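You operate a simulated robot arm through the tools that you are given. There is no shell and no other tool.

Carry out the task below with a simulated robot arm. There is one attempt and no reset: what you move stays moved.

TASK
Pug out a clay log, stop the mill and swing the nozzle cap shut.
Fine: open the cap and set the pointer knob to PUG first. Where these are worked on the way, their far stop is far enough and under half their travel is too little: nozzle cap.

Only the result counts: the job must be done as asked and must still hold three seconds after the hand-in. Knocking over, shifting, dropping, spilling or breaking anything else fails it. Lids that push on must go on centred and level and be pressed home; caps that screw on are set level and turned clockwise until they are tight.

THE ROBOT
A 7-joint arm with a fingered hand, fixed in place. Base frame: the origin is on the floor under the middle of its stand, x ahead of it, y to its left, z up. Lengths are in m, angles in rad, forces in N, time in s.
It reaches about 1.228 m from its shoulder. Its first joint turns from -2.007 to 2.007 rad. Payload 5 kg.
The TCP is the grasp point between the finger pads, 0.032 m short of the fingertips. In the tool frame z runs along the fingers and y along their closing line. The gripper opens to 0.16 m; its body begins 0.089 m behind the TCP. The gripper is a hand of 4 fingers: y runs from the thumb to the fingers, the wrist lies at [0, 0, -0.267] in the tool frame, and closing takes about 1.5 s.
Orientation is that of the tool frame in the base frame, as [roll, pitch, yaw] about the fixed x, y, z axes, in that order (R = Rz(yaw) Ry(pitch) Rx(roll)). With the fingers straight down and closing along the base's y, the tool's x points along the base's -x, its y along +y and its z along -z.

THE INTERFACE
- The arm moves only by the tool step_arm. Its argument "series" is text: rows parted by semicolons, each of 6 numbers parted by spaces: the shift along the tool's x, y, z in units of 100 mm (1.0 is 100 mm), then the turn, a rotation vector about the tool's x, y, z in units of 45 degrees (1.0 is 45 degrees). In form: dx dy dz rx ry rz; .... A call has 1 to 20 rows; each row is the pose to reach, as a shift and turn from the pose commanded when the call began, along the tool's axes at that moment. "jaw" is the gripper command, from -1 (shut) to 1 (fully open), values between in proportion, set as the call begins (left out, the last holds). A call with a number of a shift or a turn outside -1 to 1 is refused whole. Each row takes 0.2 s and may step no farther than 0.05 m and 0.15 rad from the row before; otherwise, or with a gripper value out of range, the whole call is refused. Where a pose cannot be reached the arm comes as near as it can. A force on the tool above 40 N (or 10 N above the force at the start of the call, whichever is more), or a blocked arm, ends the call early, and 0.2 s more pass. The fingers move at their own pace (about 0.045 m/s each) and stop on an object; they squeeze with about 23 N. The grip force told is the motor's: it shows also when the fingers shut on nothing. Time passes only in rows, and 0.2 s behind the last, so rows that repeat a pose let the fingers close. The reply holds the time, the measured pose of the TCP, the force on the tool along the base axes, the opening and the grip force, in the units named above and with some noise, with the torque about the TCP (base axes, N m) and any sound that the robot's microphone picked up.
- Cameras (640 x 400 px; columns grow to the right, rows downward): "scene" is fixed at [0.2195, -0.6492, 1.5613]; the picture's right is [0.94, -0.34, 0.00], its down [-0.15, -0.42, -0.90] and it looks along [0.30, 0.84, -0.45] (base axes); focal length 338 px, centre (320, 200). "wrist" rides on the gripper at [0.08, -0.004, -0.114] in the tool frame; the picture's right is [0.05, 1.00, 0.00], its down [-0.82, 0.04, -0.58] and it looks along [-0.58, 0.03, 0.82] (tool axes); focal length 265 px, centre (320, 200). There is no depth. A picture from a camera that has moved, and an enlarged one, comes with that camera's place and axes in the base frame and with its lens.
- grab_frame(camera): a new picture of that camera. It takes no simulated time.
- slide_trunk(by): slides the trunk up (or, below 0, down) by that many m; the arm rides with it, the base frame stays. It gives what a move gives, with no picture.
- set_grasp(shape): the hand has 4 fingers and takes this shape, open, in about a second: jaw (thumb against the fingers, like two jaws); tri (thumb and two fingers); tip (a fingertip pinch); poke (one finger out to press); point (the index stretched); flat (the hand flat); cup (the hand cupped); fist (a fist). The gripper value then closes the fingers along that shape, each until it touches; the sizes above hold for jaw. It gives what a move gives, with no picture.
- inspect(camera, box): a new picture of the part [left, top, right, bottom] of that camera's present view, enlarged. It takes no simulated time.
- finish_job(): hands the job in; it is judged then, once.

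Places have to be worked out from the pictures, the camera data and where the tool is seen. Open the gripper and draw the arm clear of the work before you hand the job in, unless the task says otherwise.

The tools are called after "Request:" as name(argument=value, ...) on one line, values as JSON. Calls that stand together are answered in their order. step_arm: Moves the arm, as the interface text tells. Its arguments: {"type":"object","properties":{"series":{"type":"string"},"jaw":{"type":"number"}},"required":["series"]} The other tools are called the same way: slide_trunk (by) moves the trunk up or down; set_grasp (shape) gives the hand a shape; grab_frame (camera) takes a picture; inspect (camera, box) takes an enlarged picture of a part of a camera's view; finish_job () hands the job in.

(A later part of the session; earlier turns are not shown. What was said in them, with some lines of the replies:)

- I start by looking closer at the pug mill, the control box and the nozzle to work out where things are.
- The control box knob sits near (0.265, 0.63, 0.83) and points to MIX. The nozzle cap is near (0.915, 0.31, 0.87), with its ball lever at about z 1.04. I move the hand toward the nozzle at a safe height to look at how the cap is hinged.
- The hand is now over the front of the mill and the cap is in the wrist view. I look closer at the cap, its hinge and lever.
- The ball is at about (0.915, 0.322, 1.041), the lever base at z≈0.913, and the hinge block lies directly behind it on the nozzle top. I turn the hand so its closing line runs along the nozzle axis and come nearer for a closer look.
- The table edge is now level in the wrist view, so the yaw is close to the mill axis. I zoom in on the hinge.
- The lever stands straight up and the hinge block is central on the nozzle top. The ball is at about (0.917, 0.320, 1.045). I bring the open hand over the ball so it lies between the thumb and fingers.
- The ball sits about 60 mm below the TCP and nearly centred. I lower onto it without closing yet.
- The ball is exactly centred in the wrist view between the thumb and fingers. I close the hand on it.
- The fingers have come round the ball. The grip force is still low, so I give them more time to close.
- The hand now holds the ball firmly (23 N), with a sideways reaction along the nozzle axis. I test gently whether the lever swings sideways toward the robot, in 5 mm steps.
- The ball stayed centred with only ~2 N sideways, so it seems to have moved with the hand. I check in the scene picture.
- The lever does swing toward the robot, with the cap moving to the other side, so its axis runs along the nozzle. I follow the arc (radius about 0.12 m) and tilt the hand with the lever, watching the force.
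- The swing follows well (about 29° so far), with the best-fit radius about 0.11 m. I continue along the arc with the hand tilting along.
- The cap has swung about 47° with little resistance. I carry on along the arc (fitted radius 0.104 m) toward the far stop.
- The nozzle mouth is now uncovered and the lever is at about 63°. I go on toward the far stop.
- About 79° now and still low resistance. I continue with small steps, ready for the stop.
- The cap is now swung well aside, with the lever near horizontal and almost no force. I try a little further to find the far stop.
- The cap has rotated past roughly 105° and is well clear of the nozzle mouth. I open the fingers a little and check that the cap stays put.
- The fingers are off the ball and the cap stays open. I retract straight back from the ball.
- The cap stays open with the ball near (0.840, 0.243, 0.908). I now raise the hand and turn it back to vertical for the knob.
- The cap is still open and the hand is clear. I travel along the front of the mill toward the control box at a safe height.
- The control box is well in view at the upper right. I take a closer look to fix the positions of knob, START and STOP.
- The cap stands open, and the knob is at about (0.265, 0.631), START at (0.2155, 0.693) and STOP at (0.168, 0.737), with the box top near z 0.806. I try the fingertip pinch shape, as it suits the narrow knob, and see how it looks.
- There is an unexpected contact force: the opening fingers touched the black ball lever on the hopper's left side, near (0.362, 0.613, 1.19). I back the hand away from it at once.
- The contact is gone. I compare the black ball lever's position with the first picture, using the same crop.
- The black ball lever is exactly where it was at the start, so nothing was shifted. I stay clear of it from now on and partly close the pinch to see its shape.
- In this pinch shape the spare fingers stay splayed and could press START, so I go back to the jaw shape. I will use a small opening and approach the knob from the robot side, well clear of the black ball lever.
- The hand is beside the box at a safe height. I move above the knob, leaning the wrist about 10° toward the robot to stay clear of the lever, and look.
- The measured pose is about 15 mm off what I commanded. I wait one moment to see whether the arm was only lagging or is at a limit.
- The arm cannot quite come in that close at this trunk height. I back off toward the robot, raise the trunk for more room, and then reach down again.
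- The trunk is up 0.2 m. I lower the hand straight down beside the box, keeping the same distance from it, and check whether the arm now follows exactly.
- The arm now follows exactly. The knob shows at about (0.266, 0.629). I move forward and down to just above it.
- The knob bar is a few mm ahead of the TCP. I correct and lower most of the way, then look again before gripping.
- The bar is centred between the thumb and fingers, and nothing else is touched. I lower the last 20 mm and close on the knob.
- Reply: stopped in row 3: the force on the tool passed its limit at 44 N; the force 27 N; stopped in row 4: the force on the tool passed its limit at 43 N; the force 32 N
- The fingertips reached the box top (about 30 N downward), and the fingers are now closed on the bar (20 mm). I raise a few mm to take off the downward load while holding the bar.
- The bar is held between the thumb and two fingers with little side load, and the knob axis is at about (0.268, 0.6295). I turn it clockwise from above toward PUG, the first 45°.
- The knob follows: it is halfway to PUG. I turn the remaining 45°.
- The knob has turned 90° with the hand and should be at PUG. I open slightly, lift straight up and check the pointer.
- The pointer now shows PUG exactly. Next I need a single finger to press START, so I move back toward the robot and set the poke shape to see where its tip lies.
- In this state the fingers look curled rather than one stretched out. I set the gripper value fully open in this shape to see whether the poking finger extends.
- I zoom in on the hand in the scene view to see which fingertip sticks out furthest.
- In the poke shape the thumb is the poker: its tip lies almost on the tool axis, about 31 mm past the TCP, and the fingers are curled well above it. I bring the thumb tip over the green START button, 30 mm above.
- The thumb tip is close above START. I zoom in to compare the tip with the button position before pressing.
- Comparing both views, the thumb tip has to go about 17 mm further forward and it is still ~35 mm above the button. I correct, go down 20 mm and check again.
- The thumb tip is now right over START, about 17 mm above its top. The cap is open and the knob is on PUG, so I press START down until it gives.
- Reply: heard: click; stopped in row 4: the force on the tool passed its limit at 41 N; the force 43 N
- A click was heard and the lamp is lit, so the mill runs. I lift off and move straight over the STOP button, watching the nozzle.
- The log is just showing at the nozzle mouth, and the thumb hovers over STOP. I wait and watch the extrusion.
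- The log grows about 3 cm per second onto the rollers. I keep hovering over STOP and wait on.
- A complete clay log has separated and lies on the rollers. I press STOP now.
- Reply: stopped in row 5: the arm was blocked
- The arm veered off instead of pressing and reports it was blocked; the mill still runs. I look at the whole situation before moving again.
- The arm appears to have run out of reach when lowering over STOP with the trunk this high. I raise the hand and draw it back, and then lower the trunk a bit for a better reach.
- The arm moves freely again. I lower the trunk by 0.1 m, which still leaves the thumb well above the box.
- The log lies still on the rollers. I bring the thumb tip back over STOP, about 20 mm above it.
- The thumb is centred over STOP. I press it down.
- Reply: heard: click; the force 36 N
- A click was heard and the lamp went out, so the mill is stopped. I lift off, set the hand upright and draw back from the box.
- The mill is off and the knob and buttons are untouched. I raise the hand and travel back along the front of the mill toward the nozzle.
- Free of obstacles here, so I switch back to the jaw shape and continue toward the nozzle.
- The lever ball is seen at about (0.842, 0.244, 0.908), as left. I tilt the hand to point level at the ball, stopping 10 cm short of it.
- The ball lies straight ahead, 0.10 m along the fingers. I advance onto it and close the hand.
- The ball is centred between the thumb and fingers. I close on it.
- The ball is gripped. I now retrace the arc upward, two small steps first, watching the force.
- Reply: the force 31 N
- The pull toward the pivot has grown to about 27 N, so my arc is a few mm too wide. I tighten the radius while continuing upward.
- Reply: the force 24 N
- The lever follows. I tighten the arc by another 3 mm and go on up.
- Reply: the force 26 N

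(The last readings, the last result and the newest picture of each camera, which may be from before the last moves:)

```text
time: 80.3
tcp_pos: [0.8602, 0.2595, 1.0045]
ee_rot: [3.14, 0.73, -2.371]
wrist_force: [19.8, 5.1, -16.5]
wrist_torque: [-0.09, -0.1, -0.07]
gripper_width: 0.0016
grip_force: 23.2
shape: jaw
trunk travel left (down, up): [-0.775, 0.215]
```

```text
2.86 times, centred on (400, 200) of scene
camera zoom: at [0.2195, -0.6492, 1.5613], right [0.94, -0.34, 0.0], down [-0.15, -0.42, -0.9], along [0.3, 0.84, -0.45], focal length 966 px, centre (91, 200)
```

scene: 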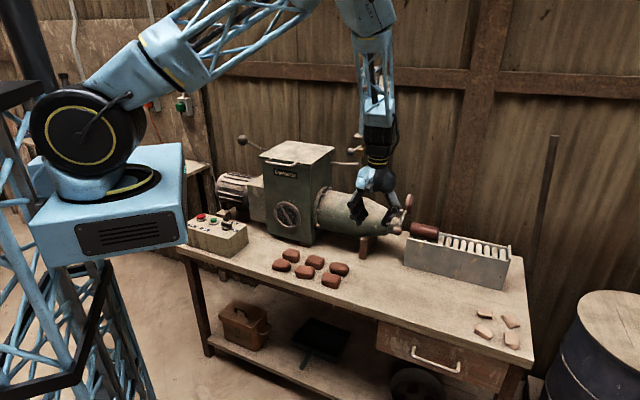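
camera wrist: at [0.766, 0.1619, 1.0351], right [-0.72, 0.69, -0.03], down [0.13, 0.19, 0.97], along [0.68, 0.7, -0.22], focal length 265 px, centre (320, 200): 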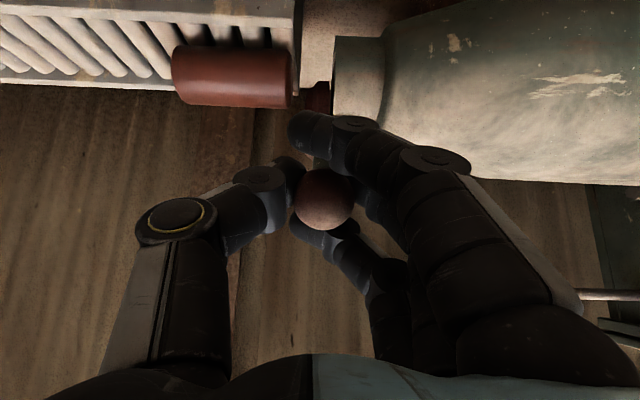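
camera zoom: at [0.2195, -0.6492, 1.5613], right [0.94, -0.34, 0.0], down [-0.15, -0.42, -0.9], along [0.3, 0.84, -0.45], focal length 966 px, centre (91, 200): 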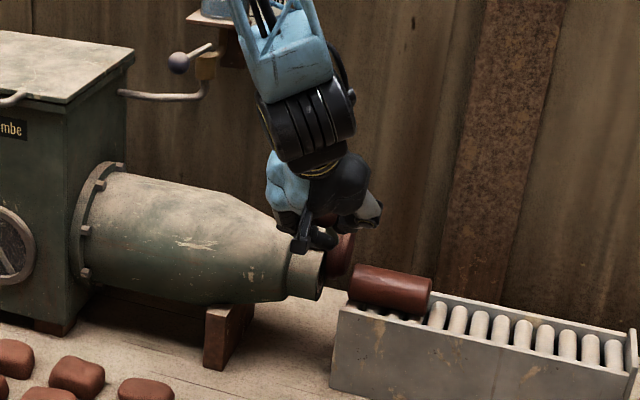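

The cap is coming down past half-way and there is a gap between it and the log. I continue.

Request:
step_arm(series="-0.15 0 0 0 0.143 0; -0.29 0 0.003 0 0.286 0; -0.427 0 0.028 0 0.43 0")

Request:
grab_frame(camera="wrist")

Request:
inspect(camera="scene", box=[340, 130, 460, 270])

```text
time: 81.1
tcp_pos: [0.886, 0.2838, 1.0316]
ee_rot: [-3.141, 0.392, -2.367]
wrist_force: [15.5, -1.4, -16.9]
wrist_torque: [-0.19, -0.23, 0.0]
gripper_width: 0.0018
grip_force: 23.0
shape: jaw
trunk travel left (down, up): [-0.775, 0.215]
```

```text
taken
camera wrist: at [0.8034, 0.1979, 1.1051], right [-0.73, 0.68, -0.02], down [0.35, 0.4, 0.85], along [0.59, 0.61, -0.53], focal length 265 px, centre (320, 200)
```

wrist: 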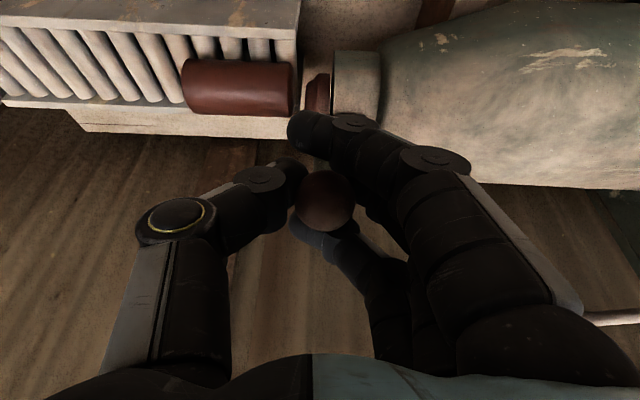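

```text
2.86 times, centred on (400, 200) of scene
camera zoom: at [0.2195, -0.6492, 1.5613], right [0.94, -0.34, 0.0], down [-0.15, -0.42, -0.9], along [0.3, 0.84, -0.45], focal length 966 px, centre (91, 200)
```

zoom: 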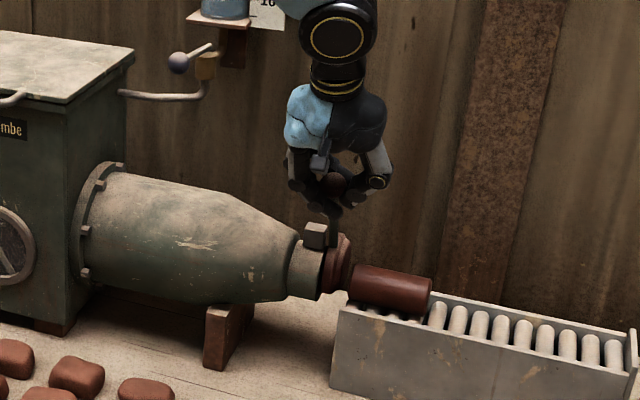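

About 27° remain. I carry on to near-vertical.

Request:
step_arm(series="-0.137 0 -0.004 0 0.147 0; -0.276 0 0.015 0 0.294 0; -0.412 0 0.052 0 0.44 0")

Request:
grab_frame(camera="wrist")

Request:
inspect(camera="scene", box=[340, 130, 460, 270])

```text
time: 81.9
tcp_pos: [0.9141, 0.3103, 1.0424]
ee_rot: [3.141, 0.047, -2.372]
wrist_force: [8.2, -5.3, -16.6]
wrist_torque: [-0.11, -0.2, 0.09]
gripper_width: 0.0019
grip_force: 23.4
shape: jaw
trunk travel left (down, up): [-0.775, 0.215]
```

```text
taken
camera wrist: at [0.8543, 0.2471, 1.1522], right [-0.73, 0.68, 0.0], down [0.54, 0.58, 0.62], along [0.42, 0.45, -0.79], focal length 265 px, centre (320, 200)
```

wrist: 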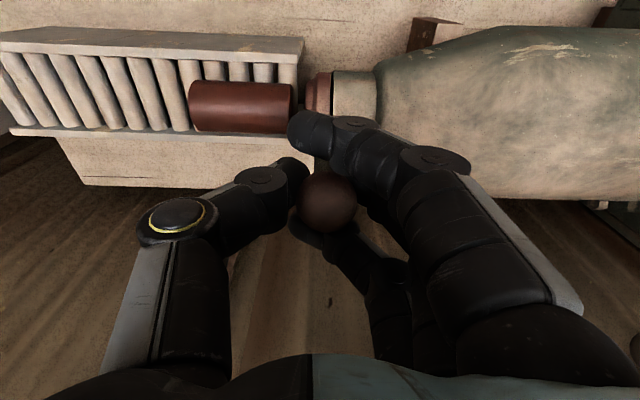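

```text
2.86 times, centred on (400, 200) of scene
camera zoom: at [0.2195, -0.6492, 1.5613], right [0.94, -0.34, 0.0], down [-0.15, -0.42, -0.9], along [0.3, 0.84, -0.45], focal length 966 px, centre (91, 200)
```

zoom: 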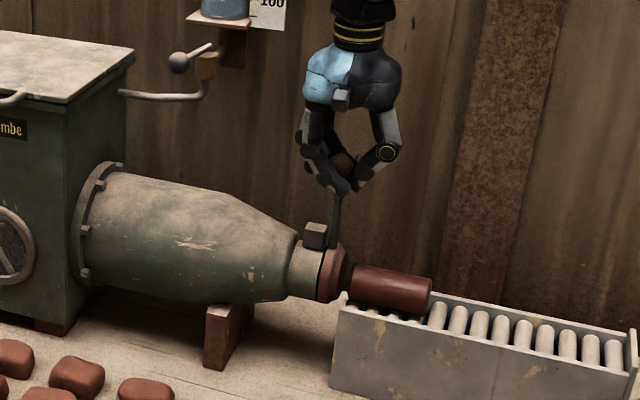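

The cap is nearly over the mouth, with a few degrees left. I push on gently in the closing direction until the lever meets its stop.

Request:
step_arm(series="-0.03 0 0 0 0.03 0; -0.06 0 0 0 0.06 0; -0.09 0 0 0 0.06 0; -0.12 0 0 0 0.06 0")

Request:
grab_frame(camera="wrist")

Request:
inspect(camera="scene", box=[365, 130, 445, 250])

```text
time: 82.9
tcp_pos: [0.9221, 0.3176, 1.043]
ee_rot: [3.139, 0.0, -2.371]
wrist_force: [3.6, -10.0, -16.1]
wrist_torque: [-0.2, -0.04, 0.01]
gripper_width: 0.0018
grip_force: 22.7
shape: jaw
trunk travel left (down, up): [-0.775, 0.215]
```

```text
taken
camera wrist: at [0.8659, 0.2584, 1.1569], right [-0.73, 0.68, 0.0], down [0.56, 0.6, 0.58], along [0.39, 0.42, -0.82], focal length 265 px, centre (320, 200)
```

wrist: 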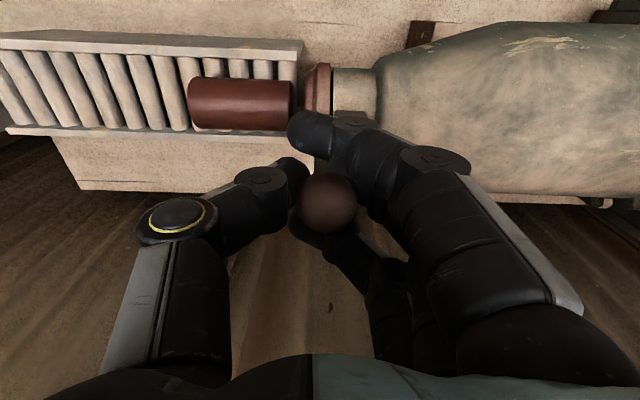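

```text
3.33 times, centred on (405, 190) of scene
camera zoom: at [0.2195, -0.6492, 1.5613], right [0.94, -0.34, 0.0], down [-0.15, -0.42, -0.9], along [0.3, 0.84, -0.45], focal length 1128 px, centre (37, 233)
```

zoom: 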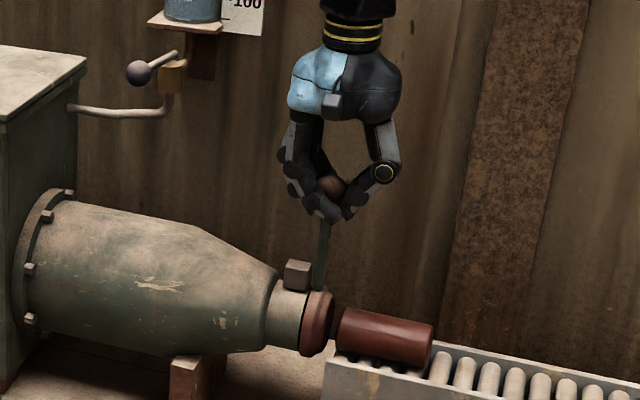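

Resistance begins to build (about 5 N), so the lever is at or near its stop. I push a few mm further to seat it.

Request:
step_arm(series="-0.02 0 0 0 0 0; -0.04 0 0 0 0 0; -0.06 0 0 0 0 0; -0.06 0 0 0 0 0")

Request:
grab_frame(camera="wrist")

Request:
inspect(camera="scene", box=[375, 170, 435, 250])

```text
time: 83.9
tcp_pos: [0.9263, 0.3235, 1.0452]
ee_rot: [-3.14, 0.005, -2.37]
wrist_force: [0.1, -18.1, -18.2]
wrist_torque: [-0.31, -0.07, 0.02]
gripper_width: 0.0017
grip_force: 23.3
shape: jaw
trunk travel left (down, up): [-0.775, 0.215]
```

```text
taken
camera wrist: at [0.8711, 0.2638, 1.1574], right [-0.73, 0.68, 0.0], down [0.55, 0.6, 0.58], along [0.39, 0.43, -0.81], focal length 265 px, centre (320, 200)
```

wrist: 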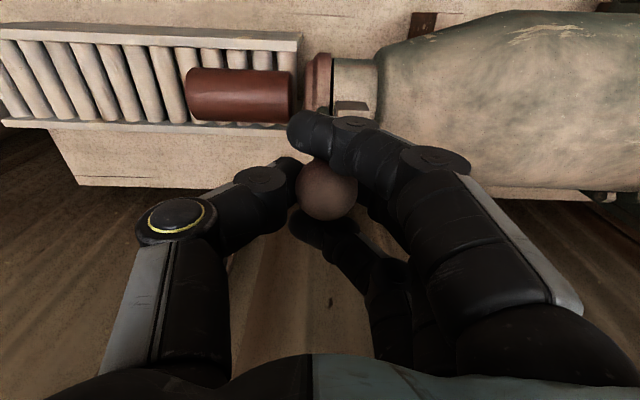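

```text
5.00 times, centred on (405, 210) of scene
camera zoom: at [0.2195, -0.6492, 1.5613], right [0.94, -0.34, 0.0], down [-0.15, -0.42, -0.9], along [0.3, 0.84, -0.45], focal length 1691 px, centre (-105, 150)
```

zoom: 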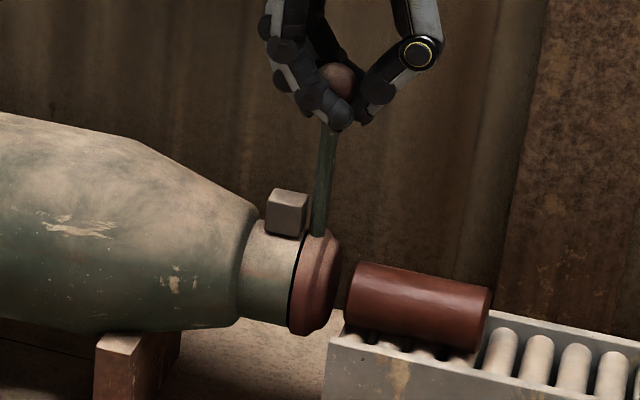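

The lever no longer moves (about 13 N against the stop, the ball slides in the grip), and the cap looks just as at the start. I open the fingers in place.

Request:
step_arm(series="0 0 0 0 0 0; 0 0 0 0 0 0; 0 0 0 0 0 0; 0 0 0 0 0 0; 0 0 0 0 0 0; 0 0 0 0 0 0", jaw=0.1)

Request:
grab_frame(camera="wrist")

Request:
inspect(camera="scene", box=[375, 170, 435, 250])

```text
time: 85.3
tcp_pos: [0.9242, 0.3241, 1.0456]
ee_rot: [3.141, 0.004, -2.371]
wrist_force: [0.3, 0.0, -0.1]
wrist_torque: [-0.02, 0.0, -0.02]
gripper_width: 0.0873
grip_force: 0.2
shape: jaw
trunk travel left (down, up): [-0.775, 0.215]
```

```text
taken
camera wrist: at [0.8696, 0.2647, 1.1583], right [-0.73, 0.68, 0.0], down [0.55, 0.6, 0.58], along [0.39, 0.43, -0.81], focal length 265 px, centre (320, 200)
```

wrist: 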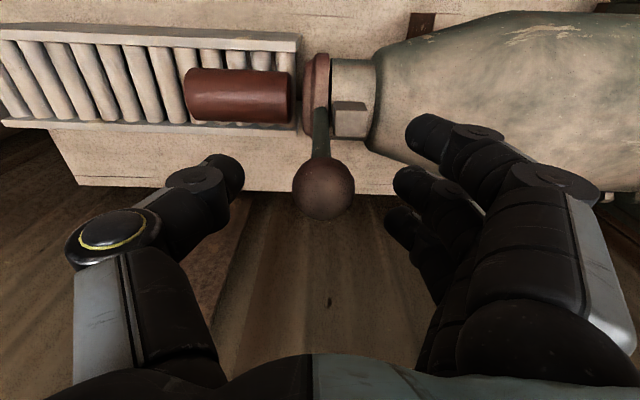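

```text
5.00 times, centred on (405, 210) of scene
camera zoom: at [0.2195, -0.6492, 1.5613], right [0.94, -0.34, 0.0], down [-0.15, -0.42, -0.9], along [0.3, 0.84, -0.45], focal length 1691 px, centre (-105, 150)
```

zoom: 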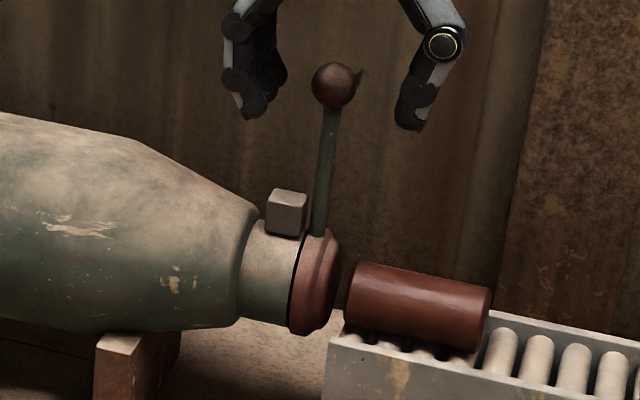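

The ball and cap are back exactly where they were at the start, and the log rests on the rollers. I lift the open hand straight up off the lever and draw back.

Request:
step_arm(series="0 0 -0.3 0 0 0; 0 0 -0.65 0 0 0; 0 0 -1 0 0 0")

Request:
step_arm(series="0.2 0 -0.4 0 0 0; 0.5 0 -0.7 0 0 0; 0.9 0 -0.9 0 0 0", jaw=1)

Request:
step_arm(series="0.4 0 0 0 0 0; 0.8 0 0 0 0 0; 1 0 0 0 0 0")

Request:
step_arm(series="0.4 0 0 0 0 0; 0.8 0 0 0 0 0; 1 0 0 0 0 0")

Request:
grab_frame(camera="scene")

Request:
inspect(camera="scene", box=[170, 120, 430, 300])

Request:
inspect(camera="scene", box=[375, 170, 435, 250])

```text
time: 86.1
tcp_pos: [0.9232, 0.324, 1.146]
ee_rot: [-3.141, 0.004, -2.37]
wrist_force: [-0.4, -0.3, -1.0]
wrist_torque: [-0.03, 0.02, 0.02]
gripper_width: 0.0876
grip_force: 0.1
shape: jaw
trunk travel left (down, up): [-0.775, 0.215]
```

```text
time: 86.9
tcp_pos: [0.8587, 0.2597, 1.2367]
ee_rot: [3.141, 0.002, -2.368]
wrist_force: [-0.1, -0.1, 0.4]
wrist_torque: [0.0, -0.03, -0.01]
gripper_width: 0.158
grip_force: 0.1
shape: jaw
trunk travel left (down, up): [-0.775, 0.215]
```

```text
time: 87.7
tcp_pos: [0.7883, 0.1912, 1.2366]
ee_rot: [-3.141, 0.003, -2.37]
wrist_force: [0.6, -0.4, 0.4]
wrist_torque: [0.03, -0.01, 0.04]
gripper_width: 0.1597
grip_force: 0.1
shape: jaw
trunk travel left (down, up): [-0.775, 0.215]
```

```text
time: 88.5
tcp_pos: [0.7162, 0.121, 1.2348]
ee_rot: [3.14, 0.002, -2.369]
wrist_force: [-0.9, 0.6, 0.8]
wrist_torque: [0.04, -0.02, 0.01]
gripper_width: 0.16
grip_force: 0.1
shape: jaw
trunk travel left (down, up): [-0.775, 0.215]
```

```text
taken
```

scene: 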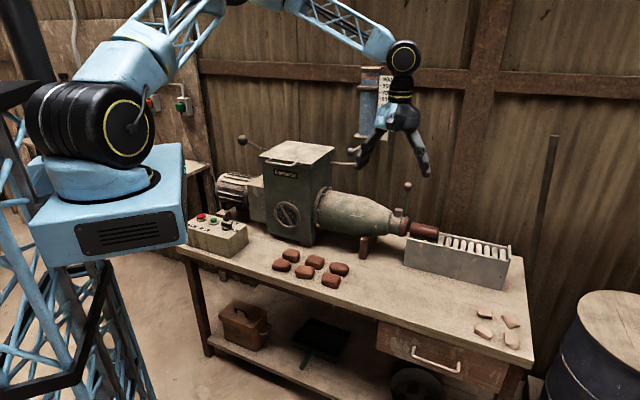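

```text
2.22 times, centred on (300, 210) of scene
camera zoom: at [0.2195, -0.6492, 1.5613], right [0.94, -0.34, 0.0], down [-0.15, -0.42, -0.9], along [0.3, 0.84, -0.45], focal length 752 px, centre (364, 178)
```

zoom: 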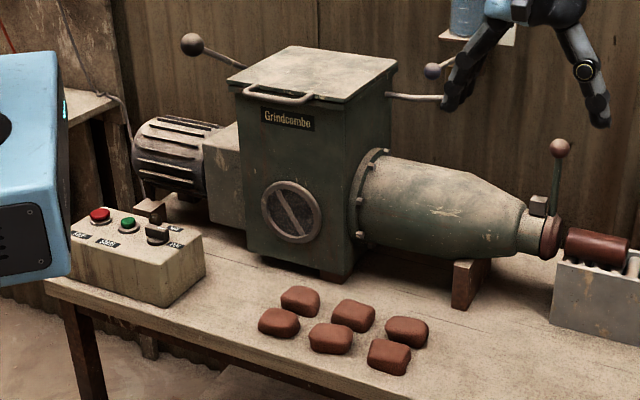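

```text
5.00 times, centred on (405, 210) of scene
camera zoom: at [0.2195, -0.6492, 1.5613], right [0.94, -0.34, 0.0], down [-0.15, -0.42, -0.9], along [0.3, 0.84, -0.45], focal length 1691 px, centre (-105, 150)
```

zoom: 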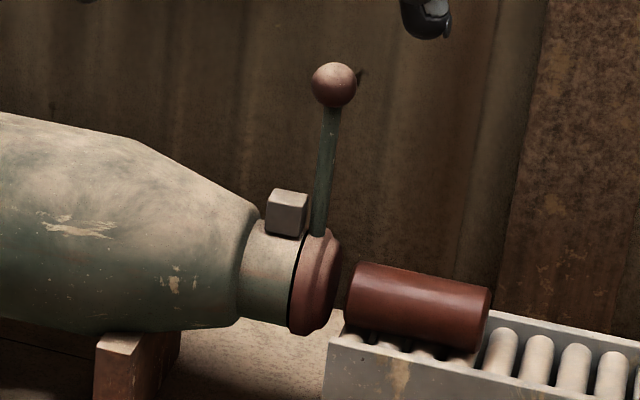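

The log lies on the rollers, the mill is stopped with the lamp off, and the cap is shut at its original place. Everything else is unmoved and the hand is open and clear, so I hand the job in.

Request:
finish_job()

```text
The job is handed in.
```

I opened the cap, set the knob to PUG, pugged out one clay log, stopped the mill and swung the nozzle cap shut. I handed the job in but have had no verdict back.

- **Cap opened:** I swung the lever about 105–110°, well past half travel. I did not confirm I had reached the far stop.
- **Knob:** The pointer moved from MIX to PUG and still points there.
- **Log:** After I pressed START, one log came out, separated from the nozzle and now lies on the rollers.
- **Mill stopped:** My first press on STOP ran out of reach and missed, so I lowered the trunk and pressed again. The mill ran for about 11 seconds in all and no more clay came out. A click sounded and the lamp went out.
- **Cap shut:** I pushed the lever until it stopped moving. The ball and cap sit exactly where they were at the start.

While I changed hand shape, an opening finger briefly pressed the black ball lever beside the hopper with about 18 N. In the pictures before and after, the lever had not moved. In the last pictures I saw nothing else shifted, and the hand was open and drawn clear.
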